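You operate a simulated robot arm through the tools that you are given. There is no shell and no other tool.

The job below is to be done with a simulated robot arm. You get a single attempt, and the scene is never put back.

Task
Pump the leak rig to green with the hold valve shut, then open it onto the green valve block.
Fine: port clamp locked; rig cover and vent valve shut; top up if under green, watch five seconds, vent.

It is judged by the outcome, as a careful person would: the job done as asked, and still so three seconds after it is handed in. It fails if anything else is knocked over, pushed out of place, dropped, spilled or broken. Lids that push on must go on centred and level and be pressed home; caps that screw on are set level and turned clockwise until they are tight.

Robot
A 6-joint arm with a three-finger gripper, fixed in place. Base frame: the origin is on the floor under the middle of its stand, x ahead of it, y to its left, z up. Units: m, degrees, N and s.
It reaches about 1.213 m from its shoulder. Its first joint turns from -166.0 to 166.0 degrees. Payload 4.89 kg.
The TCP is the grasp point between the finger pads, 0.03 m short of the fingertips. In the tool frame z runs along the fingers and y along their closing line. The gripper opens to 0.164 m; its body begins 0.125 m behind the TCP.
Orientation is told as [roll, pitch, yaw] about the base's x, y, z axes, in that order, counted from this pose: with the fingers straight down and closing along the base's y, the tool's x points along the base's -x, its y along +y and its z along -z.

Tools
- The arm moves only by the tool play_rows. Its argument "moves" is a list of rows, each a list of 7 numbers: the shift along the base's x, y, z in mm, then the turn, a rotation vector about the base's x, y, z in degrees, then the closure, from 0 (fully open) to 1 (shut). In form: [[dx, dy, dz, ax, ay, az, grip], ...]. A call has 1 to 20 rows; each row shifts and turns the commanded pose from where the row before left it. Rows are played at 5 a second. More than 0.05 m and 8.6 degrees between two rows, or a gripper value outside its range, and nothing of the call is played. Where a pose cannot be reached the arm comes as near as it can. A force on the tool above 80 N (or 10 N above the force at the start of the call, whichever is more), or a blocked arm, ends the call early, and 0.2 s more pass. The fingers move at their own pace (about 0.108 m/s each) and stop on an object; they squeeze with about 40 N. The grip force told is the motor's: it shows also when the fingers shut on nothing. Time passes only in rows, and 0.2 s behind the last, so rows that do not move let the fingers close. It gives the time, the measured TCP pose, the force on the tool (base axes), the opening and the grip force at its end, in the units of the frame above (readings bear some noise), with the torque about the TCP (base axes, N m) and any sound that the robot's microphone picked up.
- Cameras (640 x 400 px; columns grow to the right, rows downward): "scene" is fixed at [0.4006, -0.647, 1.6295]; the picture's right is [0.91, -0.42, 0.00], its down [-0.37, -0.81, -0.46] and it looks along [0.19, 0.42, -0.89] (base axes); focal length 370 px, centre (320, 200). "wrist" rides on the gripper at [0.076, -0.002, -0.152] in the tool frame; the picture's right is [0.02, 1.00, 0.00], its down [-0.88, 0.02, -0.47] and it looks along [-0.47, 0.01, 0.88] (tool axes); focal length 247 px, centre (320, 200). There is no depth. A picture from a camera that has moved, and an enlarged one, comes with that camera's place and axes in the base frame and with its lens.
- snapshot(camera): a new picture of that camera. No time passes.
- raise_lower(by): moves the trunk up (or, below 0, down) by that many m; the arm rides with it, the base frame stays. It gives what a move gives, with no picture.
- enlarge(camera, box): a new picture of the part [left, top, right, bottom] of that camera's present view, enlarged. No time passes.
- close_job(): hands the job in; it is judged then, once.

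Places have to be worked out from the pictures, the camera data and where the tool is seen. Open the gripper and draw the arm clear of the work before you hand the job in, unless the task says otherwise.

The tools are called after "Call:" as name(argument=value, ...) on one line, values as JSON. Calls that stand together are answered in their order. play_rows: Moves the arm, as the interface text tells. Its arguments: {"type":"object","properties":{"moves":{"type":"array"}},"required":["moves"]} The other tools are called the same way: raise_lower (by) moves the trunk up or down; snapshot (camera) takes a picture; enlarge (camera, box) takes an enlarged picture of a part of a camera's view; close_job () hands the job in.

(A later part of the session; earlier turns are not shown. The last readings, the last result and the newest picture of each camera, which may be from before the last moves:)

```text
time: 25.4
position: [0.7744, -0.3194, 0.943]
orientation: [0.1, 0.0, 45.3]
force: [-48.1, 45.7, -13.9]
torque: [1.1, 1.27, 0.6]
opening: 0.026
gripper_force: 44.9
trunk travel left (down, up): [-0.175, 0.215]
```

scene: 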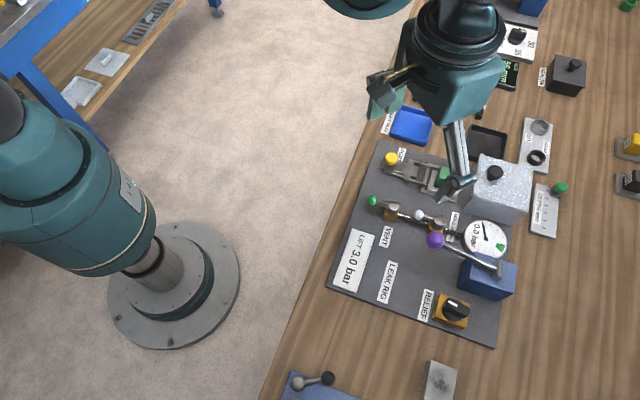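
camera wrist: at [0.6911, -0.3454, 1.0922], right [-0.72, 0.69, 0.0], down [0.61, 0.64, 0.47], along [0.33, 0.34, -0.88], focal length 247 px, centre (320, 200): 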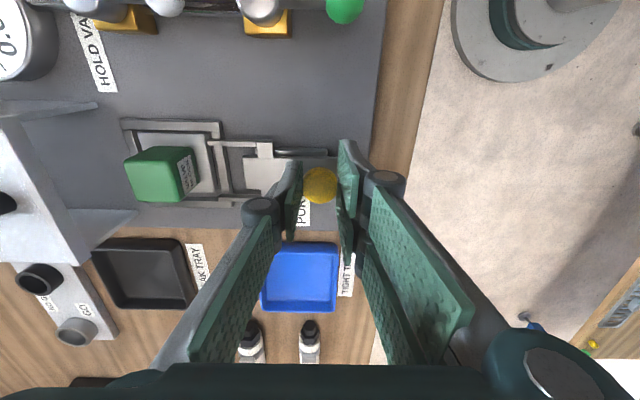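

At 66 N there is no further motion, so this is a hard stop and the clamp is fully home. I'll unload the force, release and see whether it stays.

Call:
play_rows(moves=[[-0.8, 0.8, 0, 0, 0, 0, 0.9], [-0.8, 0.8, 0, 0, 0, 0, 0.9], [-0.9, 0.9, -0.3, 0, 0, 0, 0.9], [0, 0, 0, 0, 0, 0, 0.9]])

Call:
play_rows(moves=[[0, 0, 0, 0, 0, 0, 0.75], [0, 0, 0, 0, 0, 0, 0.65], [0, 0, 10, 0, 0, 0, 0.6], [0, 0, 30, 0, 0, 0, 0.6], [0, 0, 40, 0, 0, 0, 0.6], [0, 0, 0, 0, 0, 0, 0.6]])

Call:
snapshot(camera="wrist")

Call:
enlarge(camera="scene", box=[370, 145, 470, 220])

```text
time: 26.4
position: [0.7727, -0.3203, 0.9443]
orientation: [-0.3, 0.1, 45.0]
force: [-12.0, 16.2, 23.4]
torque: [0.49, 0.45, 0.09]
opening: 0.0254
gripper_force: 45.2
trunk travel left (down, up): [-0.175, 0.215]
```

```text
time: 27.8
position: [0.772, -0.3172, 1.021]
orientation: [0.0, 0.0, 45.1]
force: [0.6, 0.1, 0.5]
torque: [-0.01, -0.05, -0.03]
opening: 0.0656
gripper_force: 0.0
trunk travel left (down, up): [-0.175, 0.215]
```

```text
taken
camera wrist: at [0.7201, -0.3729, 1.173], right [-0.72, 0.69, 0.0], down [0.61, 0.64, 0.47], along [0.33, 0.34, -0.88], focal length 247 px, centre (320, 200)
```

wrist: 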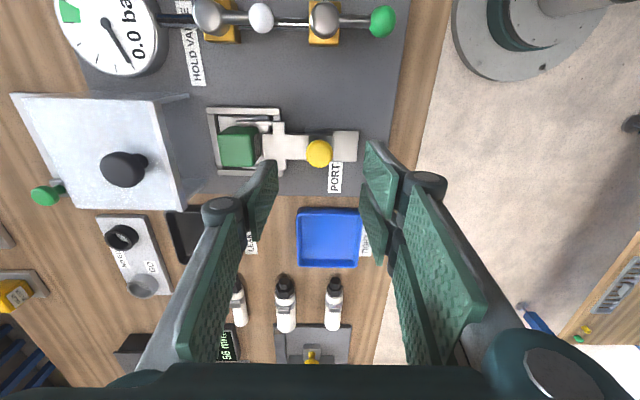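

```text
5.33 times, centred on (420, 182) of scene
camera zoom: at [0.4006, -0.647, 1.6295], right [0.91, -0.42, 0.0], down [-0.37, -0.81, -0.46], along [0.19, 0.42, -0.89], focal length 1971 px, centre (-213, 293)
```

zoom: 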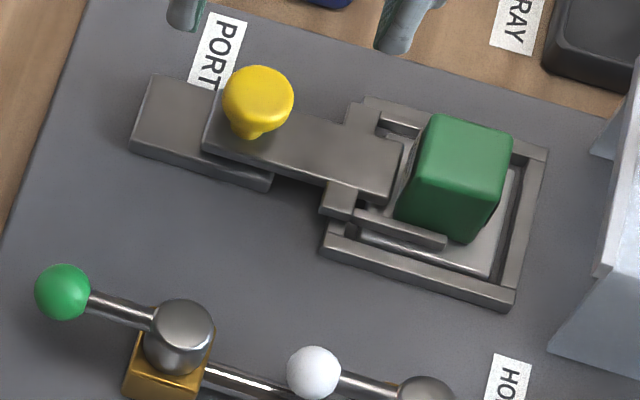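

The clamp stays home. Next is the cover: its knob is at about (0.889, −0.434), z≈0.985. I'll move above it and look at how the hood sits.

Call:
play_rows(moves=[[0, 0, 40, 0, 0, 0, 0.6], [25, -25, 15, 0, 0, 0, 0.6], [25, -25, 0, 0, 0, 0, 0.6], [25, -25, 0, 0, 0, 0, 0.6], [25, -25, 0, 0, 0, 0, 0.6], [17, -17, 0, 0, 0, 0, 0.6], [0, 0, 0, 0, 0, 0, 0.6]])

Call:
snapshot(camera="wrist")

Call:
enlarge(camera="wrist", box=[220, 60, 420, 200])

```text
time: 29.4
position: [0.8906, -0.4356, 1.0758]
orientation: [0.0, -0.1, 45.1]
force: [0.0, -0.6, -0.4]
torque: [0.05, 0.06, -0.03]
opening: 0.0655
gripper_force: 0.1
trunk travel left (down, up): [-0.175, 0.215]
```

```text
taken
camera wrist: at [0.8374, -0.491, 1.2281], right [-0.72, 0.69, 0.0], down [0.61, 0.64, 0.47], along [0.33, 0.34, -0.88], focal length 247 px, centre (320, 200)
```

wrist: 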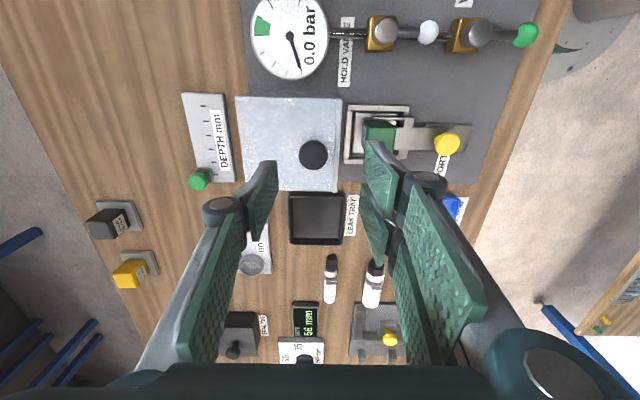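

```text
2.86 times, centred on (320, 130) of wrist
camera zoom: at [0.8374, -0.491, 1.2281], right [-0.72, 0.69, 0.0], down [0.61, 0.64, 0.47], along [0.33, 0.34, -0.88], focal length 706 px, centre (320, 400)
```

zoom: 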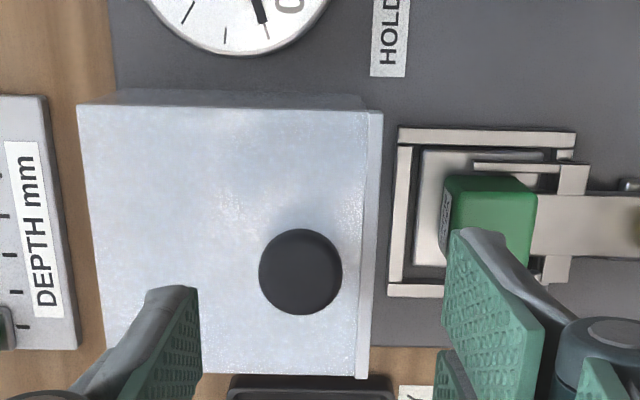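

The hood is about 0.105 by 0.103 m, open fore and aft (I can see wood through it), and lines up with the nest, so it slides about 0.11 m toward the bench edge to cover the block. By parallax its knob is at [0.8985, −0.438, 0.974]. I'll descend and grip it.

Call:
play_rows(moves=[[7, -2, -25, 0, 0, 0, 0.6], [0, 0, -25, 0, 0, 0, 0.6], [0, 0, -20, 0, 0, 0, 0.6], [0, 0, 0, 0, 0, 0, 0.6]])

Call:
snapshot(camera="wrist")

```text
time: 30.4
position: [0.8992, -0.4377, 1.0078]
orientation: [0.0, 0.0, 45.1]
force: [0.2, -0.3, 0.5]
torque: [-0.02, 0.01, -0.01]
opening: 0.0656
gripper_force: 0.1
trunk travel left (down, up): [-0.175, 0.215]
```

```text
taken
camera wrist: at [0.8446, -0.4929, 1.1582], right [-0.72, 0.69, 0.0], down [0.61, 0.64, 0.47], along [0.33, 0.34, -0.88], focal length 247 px, centre (320, 200)
```

wrist: 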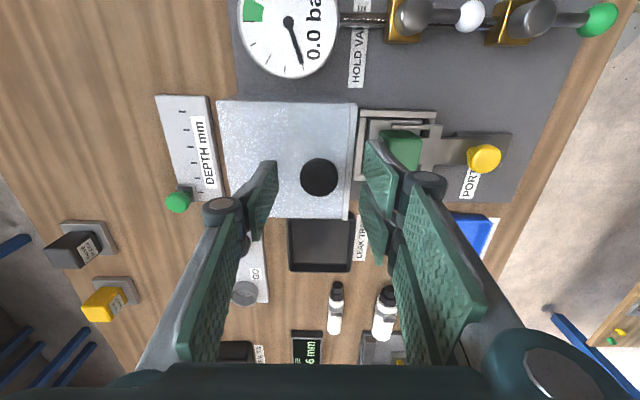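

Call:
play_rows(moves=[[0, 0, -15, 0, 0, 0, 0.6], [0, 0, -8, 0, 0, 0, 0.6], [0, 0, 0, 0, 0, 0, 0.6]])

Call:
enlarge(camera="scene", box=[450, 140, 550, 220])

```text
time: 31.2
position: [0.8977, -0.4368, 0.9833]
orientation: [-0.1, -0.1, 45.0]
force: [0.8, -0.2, 0.8]
torque: [0.0, 0.02, 0.0]
opening: 0.0654
gripper_force: 0.2
trunk travel left (down, up): [-0.175, 0.215]
```

```text
5.00 times, centred on (500, 180) of scene
camera zoom: at [0.4006, -0.647, 1.6295], right [0.91, -0.42, 0.0], down [-0.37, -0.81, -0.46], along [0.19, 0.42, -0.89], focal length 1848 px, centre (-580, 300)
```

zoom: 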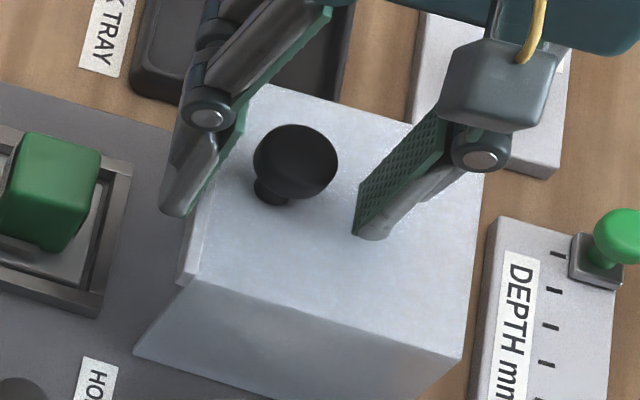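

Call:
play_rows(moves=[[0, 0, 0, 0, 0, 0, 0.75], [0, 0, 0, 0, 0, 0, 0.9], [0, 0, 0, 0, 0, 0, 0.9], [0, 0, 0, 0, 0, 0, 0.9]])

Call:
enlarge(camera="scene", box=[420, 140, 550, 240])

```text
time: 32.2
position: [0.8977, -0.4374, 0.9834]
orientation: [0.0, 0.0, 45.1]
force: [-0.1, -0.8, -1.8]
torque: [0.01, -0.01, 0.03]
opening: 0.0304
gripper_force: 45.2
trunk travel left (down, up): [-0.175, 0.215]
```

```text
4.00 times, centred on (485, 190) of scene
camera zoom: at [0.4006, -0.647, 1.6295], right [0.91, -0.42, 0.0], down [-0.37, -0.81, -0.46], along [0.19, 0.42, -0.89], focal length 1478 px, centre (-340, 240)
```

zoom: 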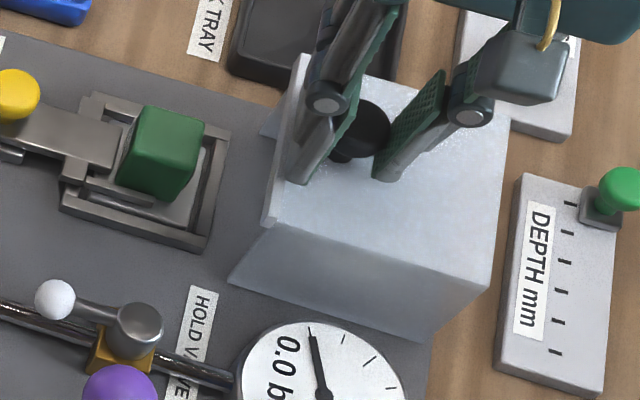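

The knob is gripped, with an opening of 30 mm. I'll draw the cover toward the bench edge in small steps.

Call:
play_rows(moves=[[-2, 2, 0, 0, 0, 0, 0.9], [-2, 2, 0, 0, 0, 0, 0.9], [0, 0, 0, 0, 0, 0, 0.9]])

Call:
enlarge(camera="scene", box=[420, 140, 550, 240])

```text
time: 33.0
position: [0.8933, -0.4326, 0.9833]
orientation: [0.0, 0.0, 45.1]
force: [-1.6, -2.1, 11.8]
torque: [0.0, 0.03, 0.0]
opening: 0.0302
gripper_force: 44.8
trunk travel left (down, up): [-0.175, 0.215]
```

```text
4.00 times, centred on (485, 190) of scene
camera zoom: at [0.4006, -0.647, 1.6295], right [0.91, -0.42, 0.0], down [-0.37, -0.81, -0.46], along [0.19, 0.42, -0.89], focal length 1478 px, centre (-340, 240)
```

zoom: 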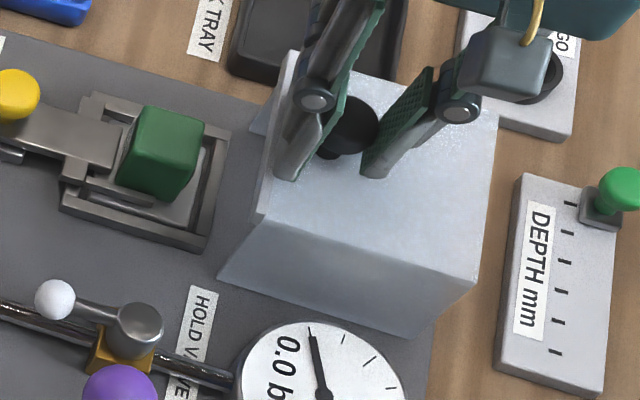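

The cover slides freely. I'll continue in larger increments with force checks.

Call:
play_rows(moves=[[-3, 3, 0.3, 0, 0, 0, 0.9], [-3, 3, 0, 0, 0, 0, 0.9], [-3, 3, 0, 0, 0, 0, 0.9], [-3, 3, 0, 0, 0, 0, 0.9], [0, 0, 0, 0, 0, 0, 0.9]])

Call:
play_rows(moves=[[-3, 3, 0, 0, 0, 0, 0.9], [-3, 3, 0, 0, 0, 0, 0.9], [-3, 3, 0, 0, 0, 0, 0.9], [-3, 3, 0, 0, 0, 0, 0.9], [0, 0, 0, 0, 0, 0, 0.9]])

Call:
enlarge(camera="scene", box=[400, 130, 530, 230])

```text
time: 34.2
position: [0.8822, -0.4225, 0.9838]
orientation: [0.1, 0.1, 45.2]
force: [0.3, 0.9, 10.0]
torque: [0.05, -0.08, 0.05]
opening: 0.0303
gripper_force: 45.2
trunk travel left (down, up): [-0.175, 0.215]
```

```text
time: 35.4
position: [0.8705, -0.4099, 0.9836]
orientation: [0.1, 0.0, 45.2]
force: [1.1, 1.8, 3.4]
torque: [0.05, -0.12, -0.01]
opening: 0.0302
gripper_force: 45.1
trunk travel left (down, up): [-0.175, 0.215]
```

```text
4.00 times, centred on (465, 180) of scene
camera zoom: at [0.4006, -0.647, 1.6295], right [0.91, -0.42, 0.0], down [-0.37, -0.81, -0.46], along [0.19, 0.42, -0.89], focal length 1478 px, centre (-260, 280)
```

zoom: 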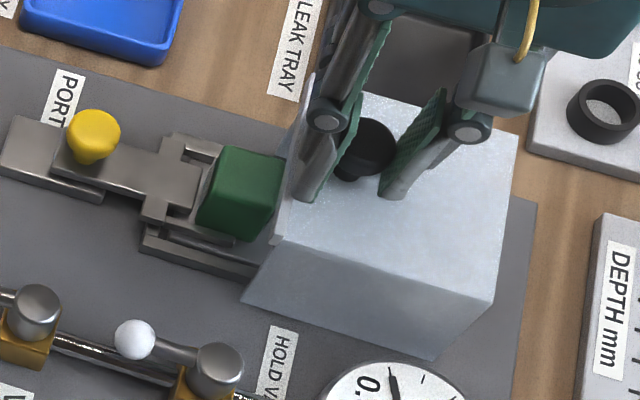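

Call:
play_rows(moves=[[-3, 3, 0, 0, 0, 0, 0.9], [-3, 3, 0, 0, 0, 0, 0.9], [-3, 3, 0, 0, 0, 0, 0.9], [0, 0, 0, 0, 0, 0, 0.9]])

Call:
play_rows(moves=[[-3, 3, 0, 0, 0, 0, 0.9], [-3, 3, 0, 0, 0, 0, 0.9], [-3, 3, 0, 0, 0, 0, 0.9], [0, 0, 0, 0, 0, 0, 0.9]])

Call:
enlarge(camera="scene", box=[380, 120, 510, 220])

```text
time: 36.4
position: [0.8597, -0.4007, 0.9834]
orientation: [0.0, 0.0, 45.2]
force: [9.5, 9.5, -3.6]
torque: [0.29, -0.26, 0.04]
opening: 0.0307
gripper_force: 45.1
trunk travel left (down, up): [-0.175, 0.215]
```

```text
time: 37.4
position: [0.8519, -0.3916, 0.9837]
orientation: [0.0, 0.0, 45.1]
force: [8.0, 7.4, 0.8]
torque: [0.15, -0.15, 0.0]
opening: 0.0305
gripper_force: 45.4
trunk travel left (down, up): [-0.175, 0.215]
```

```text
4.00 times, centred on (445, 170) of scene
camera zoom: at [0.4006, -0.647, 1.6295], right [0.91, -0.42, 0.0], down [-0.37, -0.81, -0.46], along [0.19, 0.42, -0.89], focal length 1478 px, centre (-180, 320)
```

zoom: 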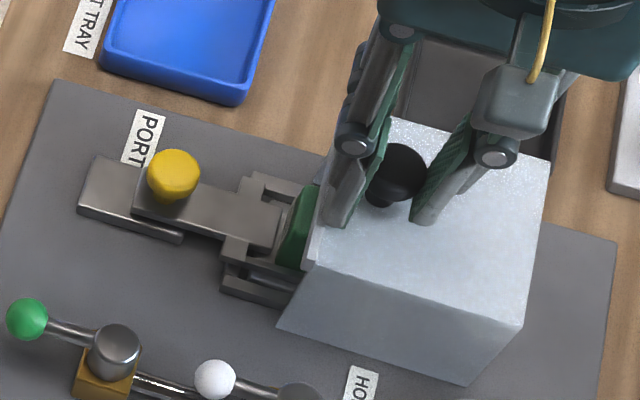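

Call:
play_rows(moves=[[-2.7, 3.3, 0, 0, 0, 0, 0.9], [-3, 3, 0, 0, 0, 0, 0.9], [-3, 3, 0, 0, 0, 0, 0.9], [0, 0, 0, 0, 0, 0, 0.9]])

Call:
play_rows(moves=[[-3, 3, 0, 0, 0, 0, 0.9], [-3, 3, 0, 0, 0, 0, 0.9], [0, 0, 0, 0, 0, 0, 0.9]])

Call:
enlarge(camera="scene", box=[380, 120, 510, 220])

```text
time: 38.4
position: [0.8437, -0.3822, 0.9834]
orientation: [0.0, 0.1, 45.1]
force: [-1.2, -0.9, -5.3]
torque: [-0.15, 0.13, -0.03]
opening: 0.0303
gripper_force: 45.0
trunk travel left (down, up): [-0.175, 0.215]
```

```text
time: 39.2
position: [0.8379, -0.3789, 0.9856]
orientation: [0.0, 0.0, 45.2]
force: [-5.8, -6.9, 0.3]
torque: [-0.17, 0.18, 0.02]
opening: 0.0306
gripper_force: 44.6
trunk travel left (down, up): [-0.175, 0.215]
```

```text
4.00 times, centred on (445, 170) of scene
camera zoom: at [0.4006, -0.647, 1.6295], right [0.91, -0.42, 0.0], down [-0.37, -0.81, -0.46], along [0.19, 0.42, -0.89], focal length 1478 px, centre (-180, 320)
```

zoom: 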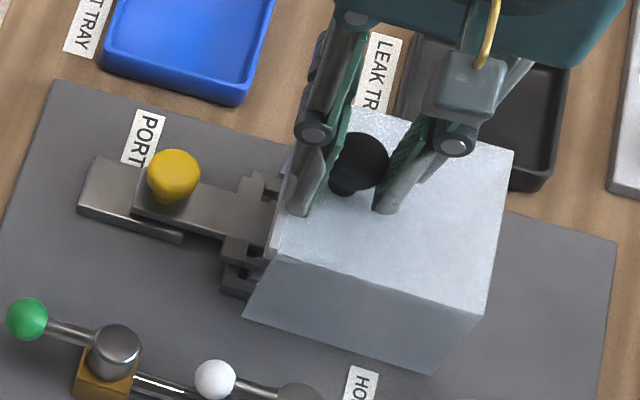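

Call:
play_rows(moves=[[-3, 3, 0, 0, 0, 0, 0.9], [-3, 3, 0, 0, 0, 0, 0.9], [0, 0, 0, 0, 0, 0, 0.9]])

Call:
play_rows(moves=[[-2, 2, 0, 0, 0, 0, 0.9], [-2, 2, 0, 0, 0, 0, 0.9], [0, 0, 0, 0, 0, 0, 0.9]])

Call:
play_rows(moves=[[-2, 2, 0, 0, 0, 0, 0.9], [-2, 2, 0, 0, 0, 0, 0.9], [0, 0, 0, 0, 0, 0, 0.9]])

Call:
enlarge(camera="scene", box=[380, 120, 510, 220])

```text
time: 40.0
position: [0.8303, -0.371, 0.9843]
orientation: [0.0, 0.0, 45.0]
force: [-14.6, -13.3, -5.5]
torque: [-0.35, 0.34, -0.02]
opening: 0.0304
gripper_force: 45.3
trunk travel left (down, up): [-0.175, 0.215]
```

```text
time: 40.8
position: [0.8272, -0.3655, 0.9843]
orientation: [0.0, 0.0, 45.1]
force: [-14.1, -15.7, 3.3]
torque: [-0.29, 0.3, 0.0]
opening: 0.0305
gripper_force: 44.9
trunk travel left (down, up): [-0.175, 0.215]
```

```text
time: 41.6
position: [0.8234, -0.3628, 0.9838]
orientation: [0.0, 0.1, 45.1]
force: [-20.5, -20.5, 3.4]
torque: [-0.34, 0.37, -0.04]
opening: 0.0306
gripper_force: 44.6
trunk travel left (down, up): [-0.175, 0.215]
```

```text
4.00 times, centred on (445, 170) of scene
camera zoom: at [0.4006, -0.647, 1.6295], right [0.91, -0.42, 0.0], down [-0.37, -0.81, -0.46], along [0.19, 0.42, -0.89], focal length 1478 px, centre (-180, 320)
```

zoom: 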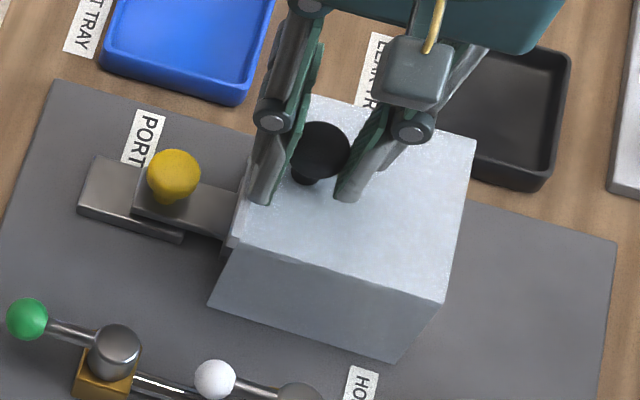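

Call:
play_rows(moves=[[-1, -1, 0, 0, 0, 0, 0.9], [-2, 2, 0, 0, 0, 0, 0.9], [0, 0, 0, 0, 0, 0, 0.9]])

Call:
play_rows(moves=[[-2, 2, 0, 0, 0, 0, 0.9], [-2, 2, 0, 0, 0, 0, 0.9], [0, 0, 0, 0, 0, 0, 0.9]])

```text
time: 42.4
position: [0.8213, -0.3607, 0.9843]
orientation: [0.0, -0.1, 45.2]
force: [-0.5, -0.6, 11.3]
torque: [0.22, -0.28, 0.01]
opening: 0.0304
gripper_force: 44.8
trunk travel left (down, up): [-0.175, 0.215]
```

```text
time: 43.2
position: [0.8172, -0.358, 0.9845]
orientation: [0.0, 0.0, 45.2]
force: [18.0, 3.7, 9.2]
torque: [0.15, -0.51, 0.01]
opening: 0.0304
gripper_force: 45.0
trunk travel left (down, up): [-0.175, 0.215]
```

Call:
play_rows(moves=[[-1, 1, 0, 0, 0, 0, 0.9], [0, 0, 0, 0, 0, 0, 0.9]])

Call:
play_rows(moves=[[-0.8, 0.8, 0, 0, 0, 0, 0.9], [0, 0, 0, 0, 0, 0, 0.9]])

Call:
enlarge(camera="scene", box=[380, 120, 510, 220])

```text
time: 43.8
position: [0.8167, -0.3561, 0.9845]
orientation: [0.0, 0.0, 45.3]
force: [35.0, -2.4, 18.5]
torque: [0.06, -0.79, -0.03]
opening: 0.0306
gripper_force: 44.8
trunk travel left (down, up): [-0.175, 0.215]
```

```text
time: 44.4
position: [0.8175, -0.3552, 0.9838]
orientation: [-0.1, -0.1, 45.1]
force: [57.6, -6.2, 25.3]
torque: [-0.14, -1.18, 0.09]
opening: 0.0304
gripper_force: 44.8
trunk travel left (down, up): [-0.175, 0.215]
```

```text
4.00 times, centred on (445, 170) of scene
camera zoom: at [0.4006, -0.647, 1.6295], right [0.91, -0.42, 0.0], down [-0.37, -0.81, -0.46], along [0.19, 0.42, -0.89], focal length 1478 px, centre (-180, 320)
```

zoom: 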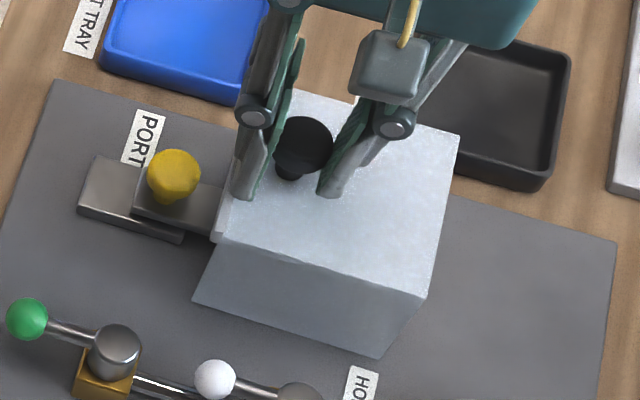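

The cover hit a hard stop at about 114 mm of travel and now covers the nest. I'll unload the force, release and rise.

Call:
play_rows(moves=[[1.0, -1.0, 0, 0, 0, 0, 0.9], [1.5, 0, 0.5, 0, 0, 0, 0.9], [0.7, 0.3, 0, 0, 0, 0, 0.9], [0, 0, 0, 0, 0, 0, 0.9]])

Call:
play_rows(moves=[[0, 0, 0, 0, 0, 0, 0.75], [0, 0, 0, 0, 0, 0, 0.6], [0, 0, 10, 0, 0, 0, 0.6], [0, 0, 30, 0, 0, 0, 0.6], [0, 0, 40, 0, 0, 0, 0.6], [0, 0, 20, 0, 0, 0, 0.6], [0, 0, 0, 0, 0, 0, 0.6]])

Call:
snapshot(camera="wrist")

Call:
enlarge(camera="scene", box=[360, 130, 520, 250])

```text
time: 45.4
position: [0.8169, -0.3566, 0.9831]
orientation: [0.1, 0.1, 45.1]
force: [7.9, -8.9, 4.0]
torque: [-0.31, 0.17, -0.05]
opening: 0.0304
gripper_force: 45.3
trunk travel left (down, up): [-0.175, 0.215]
```

```text
time: 47.0
position: [0.8198, -0.3574, 1.0836]
orientation: [0.0, 0.0, 45.0]
force: [-0.4, 0.0, 0.4]
torque: [-0.06, -0.03, 0.01]
opening: 0.0655
gripper_force: 0.1
trunk travel left (down, up): [-0.175, 0.215]
```

```text
taken
camera wrist: at [0.7652, -0.4123, 1.2347], right [-0.72, 0.69, 0.0], down [0.61, 0.64, 0.47], along [0.33, 0.34, -0.88], focal length 247 px, centre (320, 200)
```

wrist: 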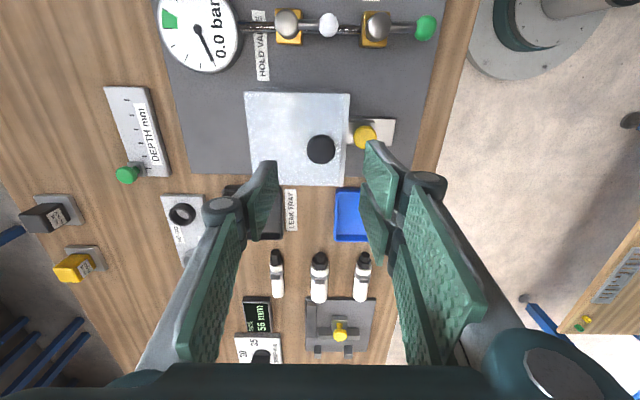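

```text
3.33 times, centred on (440, 190) of scene
camera zoom: at [0.4006, -0.647, 1.6295], right [0.91, -0.42, 0.0], down [-0.37, -0.81, -0.46], along [0.19, 0.42, -0.89], focal length 1232 px, centre (-80, 233)
```

zoom: 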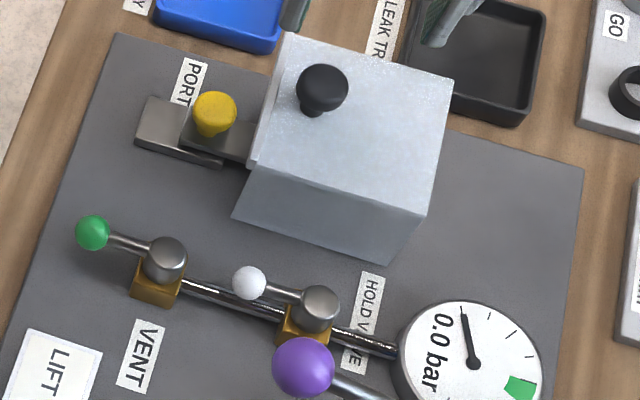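

The cover is shut over the block. Both valve levers point along the pipe, which I read as open. Next is the vent: I'll rotate the gripper to close across its lever and move above the green ball at about (0.658, −0.362, 0.92).

Call:
play_rows(moves=[[-13, -0.5, 0, 0, 0, -7.5, 0.6], [-13, -0.5, 0, 0, 0, -7.5, 0.6], [-13, -0.5, 0, 0, 0, -7.5, 0.6], [-13, -0.5, 0, 0, 0, -7.5, 0.6], [-13, -0.5, 0, 0, 0, -7.5, 0.6], [-13, -0.5, 0, 0, 0, -7.5, 0.6], [-14, -0.5, 0, 0, 0, -7.5, 0.6], [-14, -0.5, -5, 0, 0, -7.5, 0.6], [-14, -0.5, -10, 0, 0, -7.5, 0.6], [-14, -0.5, -10, 0, 0, -7.5, 0.6], [-14, -0.5, -10, 0, 0, -7.5, 0.6], [-13, 0, 0, 0, 0, -7.5, 0.6], [0, 0, 0, 0, 0, 0, 0.6]])

Call:
snapshot(camera="wrist")

```text
time: 49.8
position: [0.6575, -0.3622, 1.0495]
orientation: [0.0, 0.0, -44.9]
force: [-0.1, -0.5, -0.2]
torque: [0.0, 0.0, -0.03]
opening: 0.0656
gripper_force: 0.0
trunk travel left (down, up): [-0.175, 0.215]
```

```text
taken
camera wrist: at [0.6022, -0.3095, 1.2005], right [0.69, 0.72, 0.0], down [0.64, -0.61, 0.47], along [0.34, -0.33, -0.88], focal length 247 px, centre (320, 200)
```

wrist: 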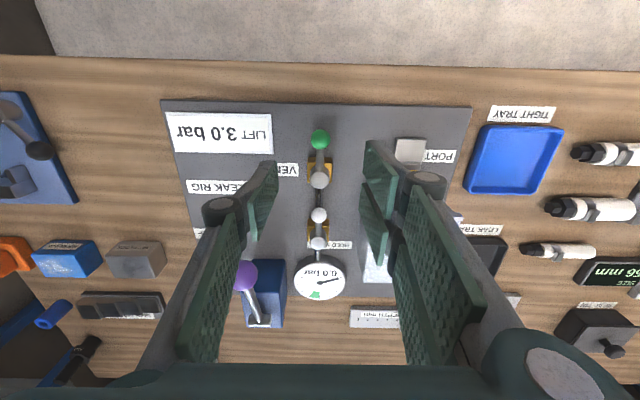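

The green ball is at about (0.652, −0.359, 0.92), with the vent axis 50 mm inward at about (0.688, −0.394). I'll centre on the ball and descend.

Call:
play_rows(moves=[[-5.6, 4.3, -20, 0, 0, 0, 0.65], [0, 0, -30, 0, 0, 0, 0.65], [0, 0, -20, 0, 0, 0, 0.65], [0, 0, 0, 0, 0, 0, 0.65]])

Call:
snapshot(camera="wrist")

```text
time: 50.8
position: [0.6518, -0.3607, 0.9803]
orientation: [0.0, 0.0, -45.0]
force: [0.1, -0.5, 0.4]
torque: [0.05, 0.03, 0.02]
opening: 0.0573
gripper_force: 0.1
trunk travel left (down, up): [-0.175, 0.215]
```

```text
taken
camera wrist: at [0.5956, -0.3076, 1.1318], right [0.69, 0.72, 0.0], down [0.64, -0.61, 0.47], along [0.34, -0.33, -0.88], focal length 247 px, centre (320, 200)
```

wrist: 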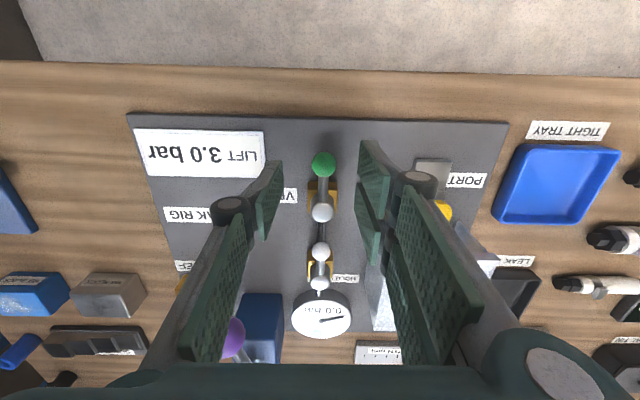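

Call:
play_rows(moves=[[0.3, 2.3, -20, 0, 0, 0, 0.65], [0, 0, -15, 0, 0, 0, 0.65], [0, 0, -8, 0, 0, 0, 0.65], [0, 0, 0, 0, 0, 0, 0.65]])

Call:
snapshot(camera="wrist")

Call:
enlarge(camera="scene", box=[340, 160, 440, 240])

```text
time: 51.8
position: [0.651, -0.3564, 0.9379]
orientation: [0.0, 0.0, -44.9]
force: [0.0, 0.8, -0.9]
torque: [-0.03, 0.01, 0.0]
opening: 0.0576
gripper_force: 0.0
trunk travel left (down, up): [-0.175, 0.215]
```

```text
taken
camera wrist: at [0.5954, -0.3035, 1.0879], right [0.69, 0.72, 0.0], down [0.64, -0.61, 0.47], along [0.34, -0.33, -0.88], focal length 247 px, centre (320, 200)
```

wrist: 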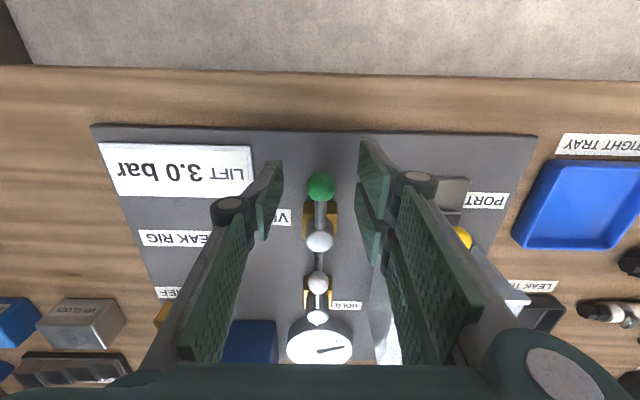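

```text
5.00 times, centred on (390, 200) of scene
camera zoom: at [0.4006, -0.647, 1.6295], right [0.91, -0.42, 0.0], down [-0.37, -0.81, -0.46], along [0.19, 0.42, -0.89], focal length 1848 px, centre (-30, 200)
```

zoom: 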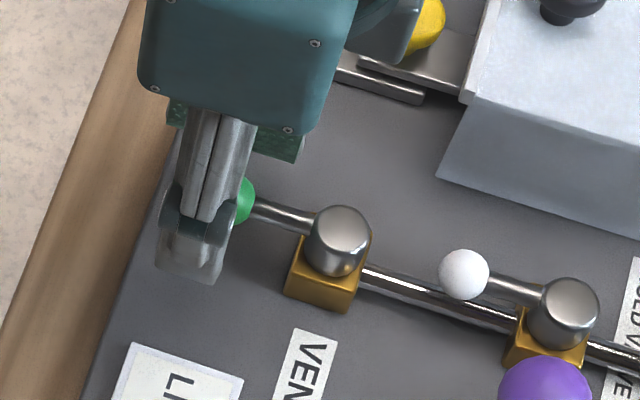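

The ball is centred between the fingers. I'll close gently on it.

Call:
play_rows(moves=[[0, 0, 0, 0, 0, 0, 0.8], [0, 0, 0, 0, 0, 0, 0.92], [0, 0, 0, 0, 0, 0, 0.92], [0, 0, 0, 0, 0, 0, 0.92]])

Call:
enlarge(camera="wrist", box=[240, 130, 400, 250])

```text
time: 52.8
position: [0.6525, -0.355, 0.9377]
orientation: [0.0, 0.0, -44.7]
force: [10.6, 9.7, -1.9]
torque: [0.29, -0.31, 0.31]
opening: 0.0232
gripper_force: 45.1
trunk travel left (down, up): [-0.175, 0.215]
```

```text
3.33 times, centred on (320, 190) of wrist
camera zoom: at [0.5958, -0.3029, 1.0879], right [0.69, 0.72, 0.0], down [0.64, -0.61, 0.47], along [0.34, -0.33, -0.88], focal length 823 px, centre (320, 233)
```

zoom: 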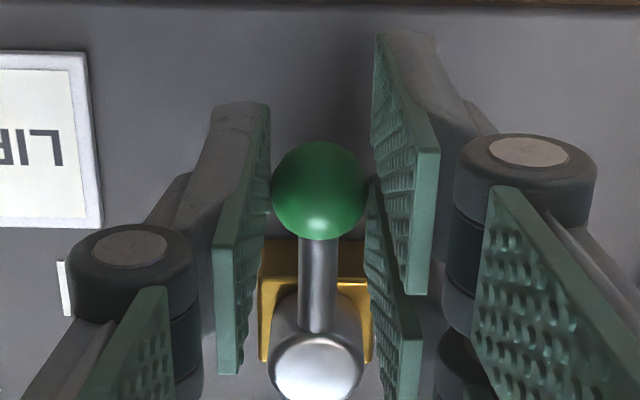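

The ball is held, with an opening of 23 mm. I'll try a small clockwise swing toward the port side and read the force.

Call:
play_rows(moves=[[2.4, 2.2, 0, 0, 0, -3.75, 0.92], [0, 0, 0, 0, 0, 0, 0.92]])

Call:
play_rows(moves=[[2.5, 2.1, 0, 0, 0, -3.75, 0.92], [0, 0, 0, 0, 0, 0, 0.92]])

```text
time: 53.4
position: [0.6541, -0.3537, 0.9361]
orientation: [0.0, 0.0, -48.6]
force: [3.2, 3.3, -3.3]
torque: [0.07, -0.1, 0.22]
opening: 0.0233
gripper_force: 44.8
trunk travel left (down, up): [-0.175, 0.215]
```

```text
time: 54.0
position: [0.655, -0.3515, 0.9378]
orientation: [0.0, -0.1, -52.5]
force: [8.9, -6.5, 5.1]
torque: [-0.21, -0.27, 0.13]
opening: 0.0234
gripper_force: 45.3
trunk travel left (down, up): [-0.175, 0.215]
```

It's moving with little resistance. I'll continue clockwise along the arc.

Call:
play_rows(moves=[[5.6, 3.0, 0, 0, 0, -7.5, 0.92], [0, 0, 0, 0, 0, 0, 0.92]])

Call:
enlarge(camera="scene", box=[340, 160, 440, 240])

```text
time: 54.6
position: [0.6617, -0.3464, 0.9372]
orientation: [0.0, 0.0, -60.0]
force: [10.8, -1.5, 27.1]
torque: [-0.08, -0.46, 0.43]
opening: 0.0235
gripper_force: 45.2
trunk travel left (down, up): [-0.175, 0.215]
```

```text
5.00 times, centred on (390, 200) of scene
camera zoom: at [0.4006, -0.647, 1.6295], right [0.91, -0.42, 0.0], down [-0.37, -0.81, -0.46], along [0.19, 0.42, -0.89], focal length 1848 px, centre (-30, 200)
```

zoom: 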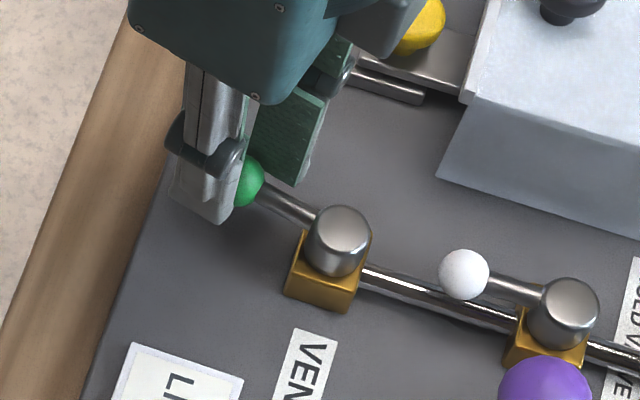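

The vent lever is turning freely clockwise. I'll continue along a 53 mm arc in steps, easing the height slightly.

Call:
play_rows(moves=[[6.2, 3.1, 0.6, 0, 0, -7.5, 0.92], [0, 0, 0, 0, 0, 0, 0.92], [6.6, 2.2, 0, 0, 0, -7.5, 0.92], [0, 0, 0, 0, 0, 0, 0.92]])

Call:
play_rows(moves=[[6.8, 1.35, 0, 0, 0, -7.5, 0.92], [0, 0, 0, 0, 0, 0, 0.92], [6.9, 0.45, 0, 0, 0, -7.5, 0.92], [0, 0, 0, 0, 0, 0, 0.92]])

Call:
enlarge(camera="scene", box=[340, 160, 440, 240])

```text
time: 55.6
position: [0.6731, -0.3415, 0.9359]
orientation: [-0.1, 0.0, -74.9]
force: [-2.2, 17.5, 27.3]
torque: [0.53, 0.05, 0.23]
opening: 0.0232
gripper_force: 44.7
trunk travel left (down, up): [-0.175, 0.215]
```

```text
time: 56.6
position: [0.6873, -0.3391, 0.9355]
orientation: [-0.1, -0.1, -89.9]
force: [-3.1, 34.7, 18.6]
torque: [0.96, 0.1, -0.01]
opening: 0.0229
gripper_force: 45.1
trunk travel left (down, up): [-0.175, 0.215]
```

```text
5.00 times, centred on (390, 200) of scene
camera zoom: at [0.4006, -0.647, 1.6295], right [0.91, -0.42, 0.0], down [-0.37, -0.81, -0.46], along [0.19, 0.42, -0.89], focal length 1848 px, centre (-30, 200)
```

zoom: 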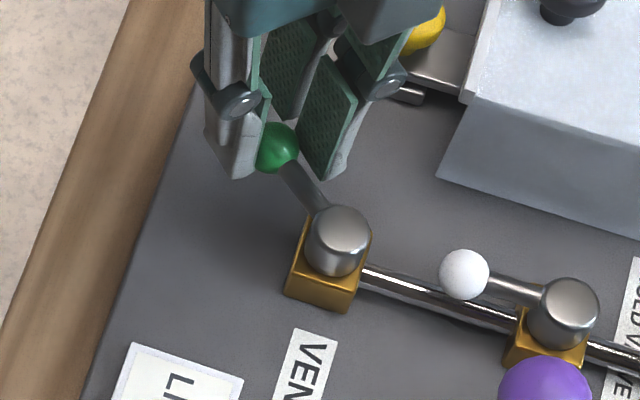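

The lever is halfway, with a 35 N outward force, so my arc is slightly tight. I'll correct outward by 2 mm and continue.

Call:
play_rows(moves=[[0, 2, 0.5, 0, 0, 0, 0.92], [6.9, -0.45, 0, 0, 0, -7.5, 0.92], [0, 0, 0, 0, 0, 0, 0.92], [6.8, -1.3, 0, 0, 0, -7.5, 0.92], [0, 0, 0, 0, 0, 0, 0.92]])

Call:
play_rows(moves=[[6.6, -2.0, 0, 0, 0, -7.5, 0.92], [0, 0, 0, 0, 0, 0, 0.92], [6.2, -2.9, 0, 0, 0, -7.5, 0.92], [0, 0, 0, 0, 0, 0, 0.92]])

Call:
enlarge(camera="scene", box=[340, 160, 440, 240])

```text
time: 57.8
position: [0.7028, -0.3404, 0.9367]
orientation: [0.1, 0.0, -104.9]
force: [3.9, 6.5, -32.6]
torque: [0.15, -0.18, 0.14]
opening: 0.0232
gripper_force: 45.2
trunk travel left (down, up): [-0.175, 0.215]
```

```text
time: 58.8
position: [0.716, -0.3457, 0.9359]
orientation: [0.0, 0.0, -119.9]
force: [7.1, 11.6, -34.0]
torque: [0.58, -0.35, 0.05]
opening: 0.0234
gripper_force: 44.7
trunk travel left (down, up): [-0.175, 0.215]
```

```text
5.00 times, centred on (390, 200) of scene
camera zoom: at [0.4006, -0.647, 1.6295], right [0.91, -0.42, 0.0], down [-0.37, -0.81, -0.46], along [0.19, 0.42, -0.89], focal length 1848 px, centre (-30, 200)
```

zoom: 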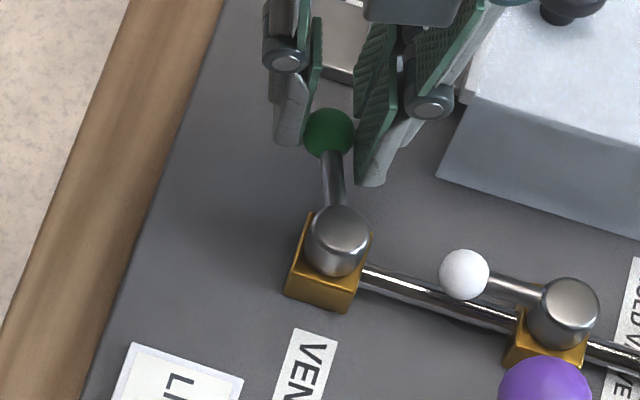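

Call:
play_rows(moves=[[0.3, 0.5, -1.0, 0, 0, 0, 0.92], [5.8, -3.8, 0, 0, 0, -7.5, 0.92], [0, 0, 0, 0, 0, 0, 0.92]])

Call:
play_rows(moves=[[5.2, -4.5, 0, 0, 0, -7.5, 0.92], [0, 0, 0, 0, 0, 0, 0.92]])

Call:
enlarge(camera="scene", box=[340, 160, 440, 240])

```text
time: 59.6
position: [0.723, -0.3482, 0.9371]
orientation: [0.0, 0.1, -127.4]
force: [16.5, 23.1, -16.3]
torque: [0.9, -0.61, 0.07]
opening: 0.0231
gripper_force: 45.8
trunk travel left (down, up): [-0.175, 0.215]
```

```text
time: 60.2
position: [0.7262, -0.3503, 0.9365]
orientation: [0.0, 0.0, -134.9]
force: [5.1, 37.4, -3.0]
torque: [1.08, -0.18, -0.28]
opening: 0.0232
gripper_force: 45.2
trunk travel left (down, up): [-0.175, 0.215]
```

```text
5.00 times, centred on (390, 200) of scene
camera zoom: at [0.4006, -0.647, 1.6295], right [0.91, -0.42, 0.0], down [-0.37, -0.81, -0.46], along [0.19, 0.42, -0.89], focal length 1848 px, centre (-30, 200)
```

zoom: 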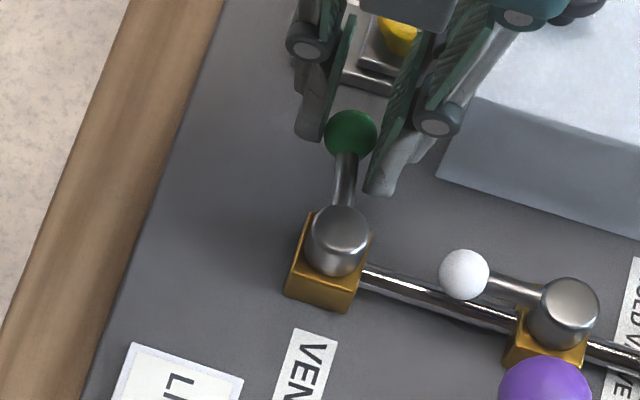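

Call:
play_rows(moves=[[2.4, -0.8, 0, 0, 0, 0, 0.92], [0, 0, 0, 0, 0, 0, 0.92]])

Call:
play_rows(moves=[[2.0, -1.0, 0, 0, 0, 0, 0.92], [0, 0, 0, 0, 0, 0, 0.92]])

Call:
enlarge(camera="wrist", box=[240, 130, 400, 250])

Call:
enlarge(camera="scene", box=[340, 160, 440, 240])

```text
time: 60.8
position: [0.7277, -0.3514, 0.9363]
orientation: [-0.1, 0.0, -134.8]
force: [-31.5, 59.0, -27.3]
torque: [1.17, 0.8, -0.79]
opening: 0.0232
gripper_force: 44.9
trunk travel left (down, up): [-0.175, 0.215]
```

```text
time: 61.2
position: [0.7266, -0.3518, 0.9362]
orientation: [-0.3, 0.1, -134.7]
force: [-16.8, 21.9, -10.9]
torque: [0.7, 0.35, -0.44]
opening: 0.0229
gripper_force: 44.4
trunk travel left (down, up): [-0.175, 0.215]
stopped in row 1: the force on the tool passed its limit at 85 N (the readings are from after the stop); the commanded pose is now the measured one
```

```text
3.33 times, centred on (320, 190) of wrist
camera zoom: at [0.7791, -0.2965, 1.087], right [0.72, -0.69, -0.01], down [-0.61, -0.64, 0.47], along [-0.33, -0.34, -0.88], focal length 823 px, centre (320, 233)
```

zoom: 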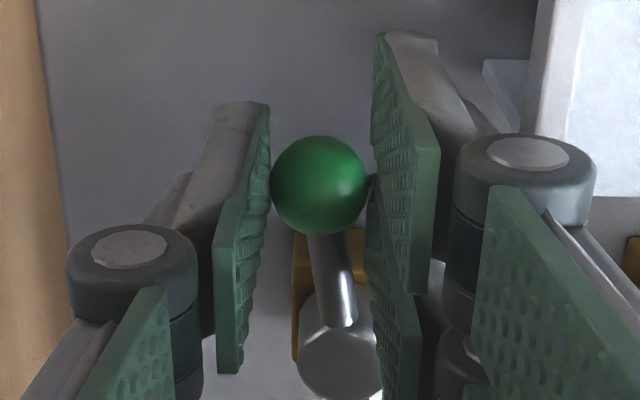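

```text
5.00 times, centred on (390, 200) of scene
camera zoom: at [0.4006, -0.647, 1.6295], right [0.91, -0.42, 0.0], down [-0.37, -0.81, -0.46], along [0.19, 0.42, -0.89], focal length 1848 px, centre (-30, 200)
```

zoom: 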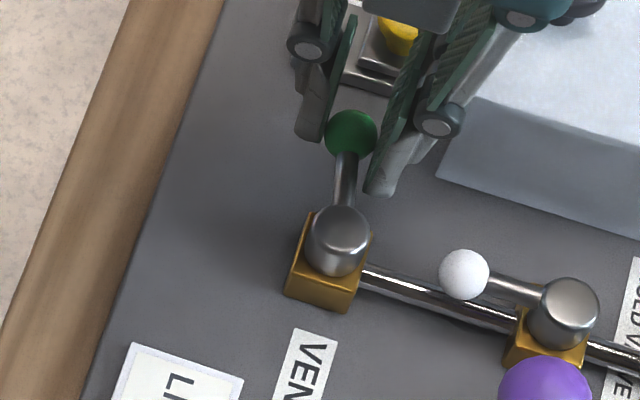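

The lever stopped hard after about 83° of turn. I'll check whether that's the valve's own stop or the fingers touching the cover.

Call:
snapshot(camera="wrist")

Call:
enlarge(camera="scene", box=[380, 140, 460, 200])

Call:
enlarge(camera="wrist", box=[330, 90, 450, 230])

```text
taken
camera wrist: at [0.7791, -0.2965, 1.087], right [0.72, -0.69, -0.01], down [-0.61, -0.64, 0.47], along [-0.33, -0.34, -0.88], focal length 247 px, centre (320, 200)
```

wrist: 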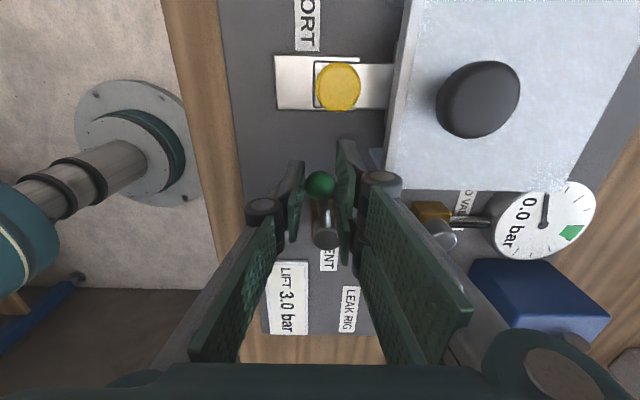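

```text
6.67 times, centred on (420, 170) of scene
camera zoom: at [0.4006, -0.647, 1.6295], right [0.91, -0.42, 0.0], down [-0.37, -0.81, -0.46], along [0.19, 0.42, -0.89], focal length 2464 px, centre (-347, 400)
```

zoom: 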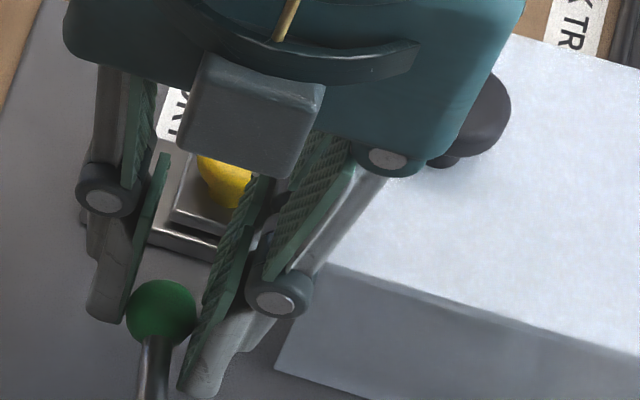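

```text
2.86 times, centred on (390, 160) of wrist
camera zoom: at [0.7791, -0.2965, 1.087], right [0.72, -0.69, -0.01], down [-0.61, -0.64, 0.47], along [-0.33, -0.34, -0.88], focal length 706 px, centre (120, 314)
```

zoom: 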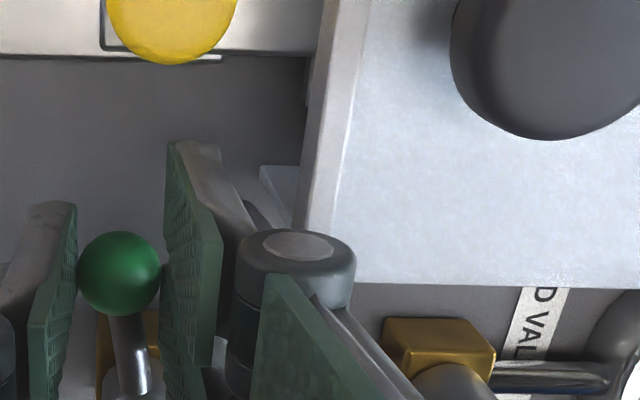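

The right-hand finger knuckle works out at about (0.761, −0.377, 0.93), right at the cover's front corner. The stop is probably the gripper meeting the cover, not the valve. I'll back the lever off slightly, open only a little, and rise straight up.

Call:
play_rows(moves=[[-3, 3, 0, 0, 0, 0, 0.92], [-3, 3, 0, 0, 0, 0, 0.92], [0, 0, 0, 0, 0, 0, 0.92], [0, 0, 0, 0, 0, 0, 0.78], [0, 0, 0, 0, 0, 0, 0.78], [0, 0, 15, 0, 0, 0, 0.78], [0, 0, 30, 0, 0, 0, 0.78], [0, 0, 40, 0, 0, 0, 0.78], [0, 0, 0, 0, 0, 0, 0.78]])

Call:
snapshot(camera="wrist")

Call:
enlarge(camera="scene", box=[350, 140, 500, 240])

```text
time: 63.2
position: [0.7204, -0.3517, 1.0198]
orientation: [-0.1, -0.1, -134.8]
force: [0.2, 0.3, 0.1]
torque: [-0.03, -0.04, -0.04]
opening: 0.0363
gripper_force: 0.1
trunk travel left (down, up): [-0.175, 0.215]
```

```text
taken
camera wrist: at [0.7726, -0.2956, 1.1706], right [0.72, -0.69, 0.0], down [-0.61, -0.64, 0.47], along [-0.33, -0.34, -0.88], focal length 247 px, centre (320, 200)
```

wrist: 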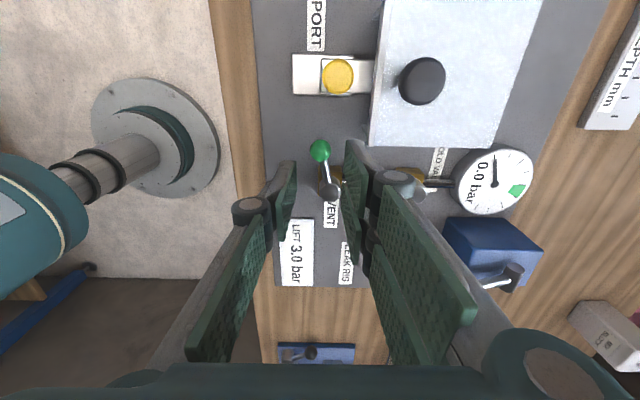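

```text
4.00 times, centred on (425, 190) of scene
camera zoom: at [0.4006, -0.647, 1.6295], right [0.91, -0.42, 0.0], down [-0.37, -0.81, -0.46], along [0.19, 0.42, -0.89], focal length 1478 px, centre (-100, 240)
```

zoom: 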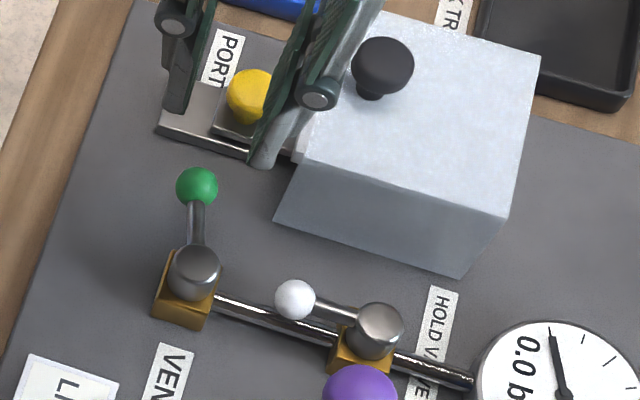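

The vent lever now sits about 20° short of crosswise. I'll push it home with the closed fingers from the bench-edge side, turned so the knuckles stay clear of the cover. First I'll reposition above that spot.

Call:
play_rows(moves=[[-6, 3, 5, 0, 0, 7.5, 0.9], [-6, 3, 0, 0, 0, 7.5, 1], [-5, 3, 0, 0, 0, 7.5, 1], [-5, 3, 0, 0, 0, 7.5, 1], [-5, 3, 0, 0, 0, 7.5, 1], [-5, 3, 0, 0, 0, 7.5, 1], [-5, 3, 0, 0, 0, 7.5, 1], [-5, 3, 0, 0, 0, 7.5, 1], [-5, 2, 0, 0, 0, 7.5, 1], [-5, 2, 0, 0, 0, 7.5, 1], [-5, 2, 0, 0, 0, 7.5, 1], [0, 2, 0, 0, 0, 7.5, 1], [0, 0, 0, 0, 0, 0, 1]])

Call:
snapshot(camera="wrist")

Call:
enlarge(camera="scene", box=[340, 120, 500, 240])

```text
time: 66.0
position: [0.6633, -0.3155, 1.0261]
orientation: [-0.2, -0.1, -44.9]
force: [-0.7, 0.0, -0.8]
torque: [-0.02, -0.02, 0.01]
opening: 0.0
gripper_force: 39.8
trunk travel left (down, up): [-0.175, 0.215]
```

```text
taken
camera wrist: at [0.6081, -0.2621, 1.1773], right [0.69, 0.72, 0.0], down [0.64, -0.61, 0.47], along [0.34, -0.33, -0.88], focal length 247 px, centre (320, 200)
```

wrist: 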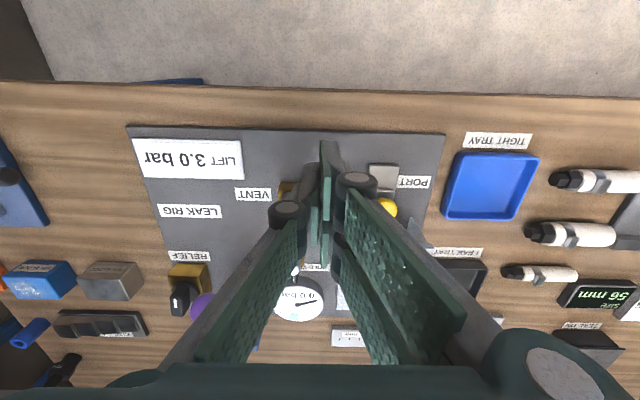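

```text
3.33 times, centred on (420, 180) of scene
camera zoom: at [0.4006, -0.647, 1.6295], right [0.91, -0.42, 0.0], down [-0.37, -0.81, -0.46], along [0.19, 0.42, -0.89], focal length 1232 px, centre (-13, 267)
```

zoom: 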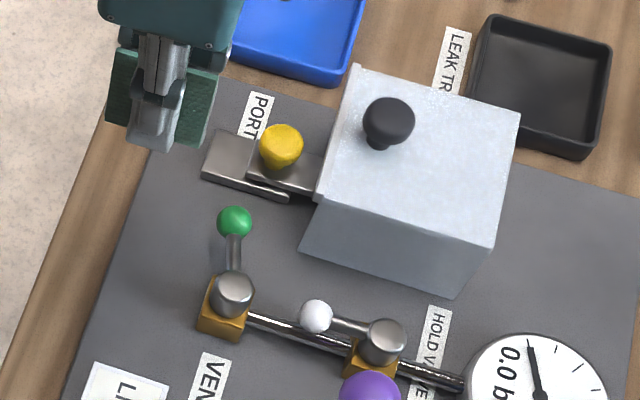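

Call:
play_rows(moves=[[0, -2, -30, 0, 0, 0, 1], [0, 0, -30, 0, 0, 0, 1], [0, 0, -20, 0, 0, 0, 1], [0, 0, -8, 0, 0, 0, 1], [0, 0, 0, 0, 0, 0, 1]])

Call:
enlarge(camera="scene", box=[340, 120, 500, 240])

```text
time: 67.2
position: [0.6649, -0.3171, 0.939]
orientation: [-0.1, 0.0, -44.8]
force: [0.7, -0.3, 0.3]
torque: [0.01, 0.03, 0.03]
opening: 0.0002
gripper_force: 40.1
trunk travel left (down, up): [-0.175, 0.215]
```

```text
3.33 times, centred on (420, 180) of scene
camera zoom: at [0.4006, -0.647, 1.6295], right [0.91, -0.42, 0.0], down [-0.37, -0.81, -0.46], along [0.19, 0.42, -0.89], focal length 1232 px, centre (-13, 267)
```

zoom: 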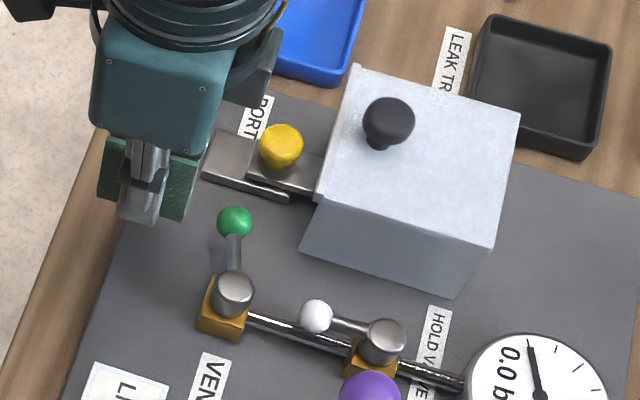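

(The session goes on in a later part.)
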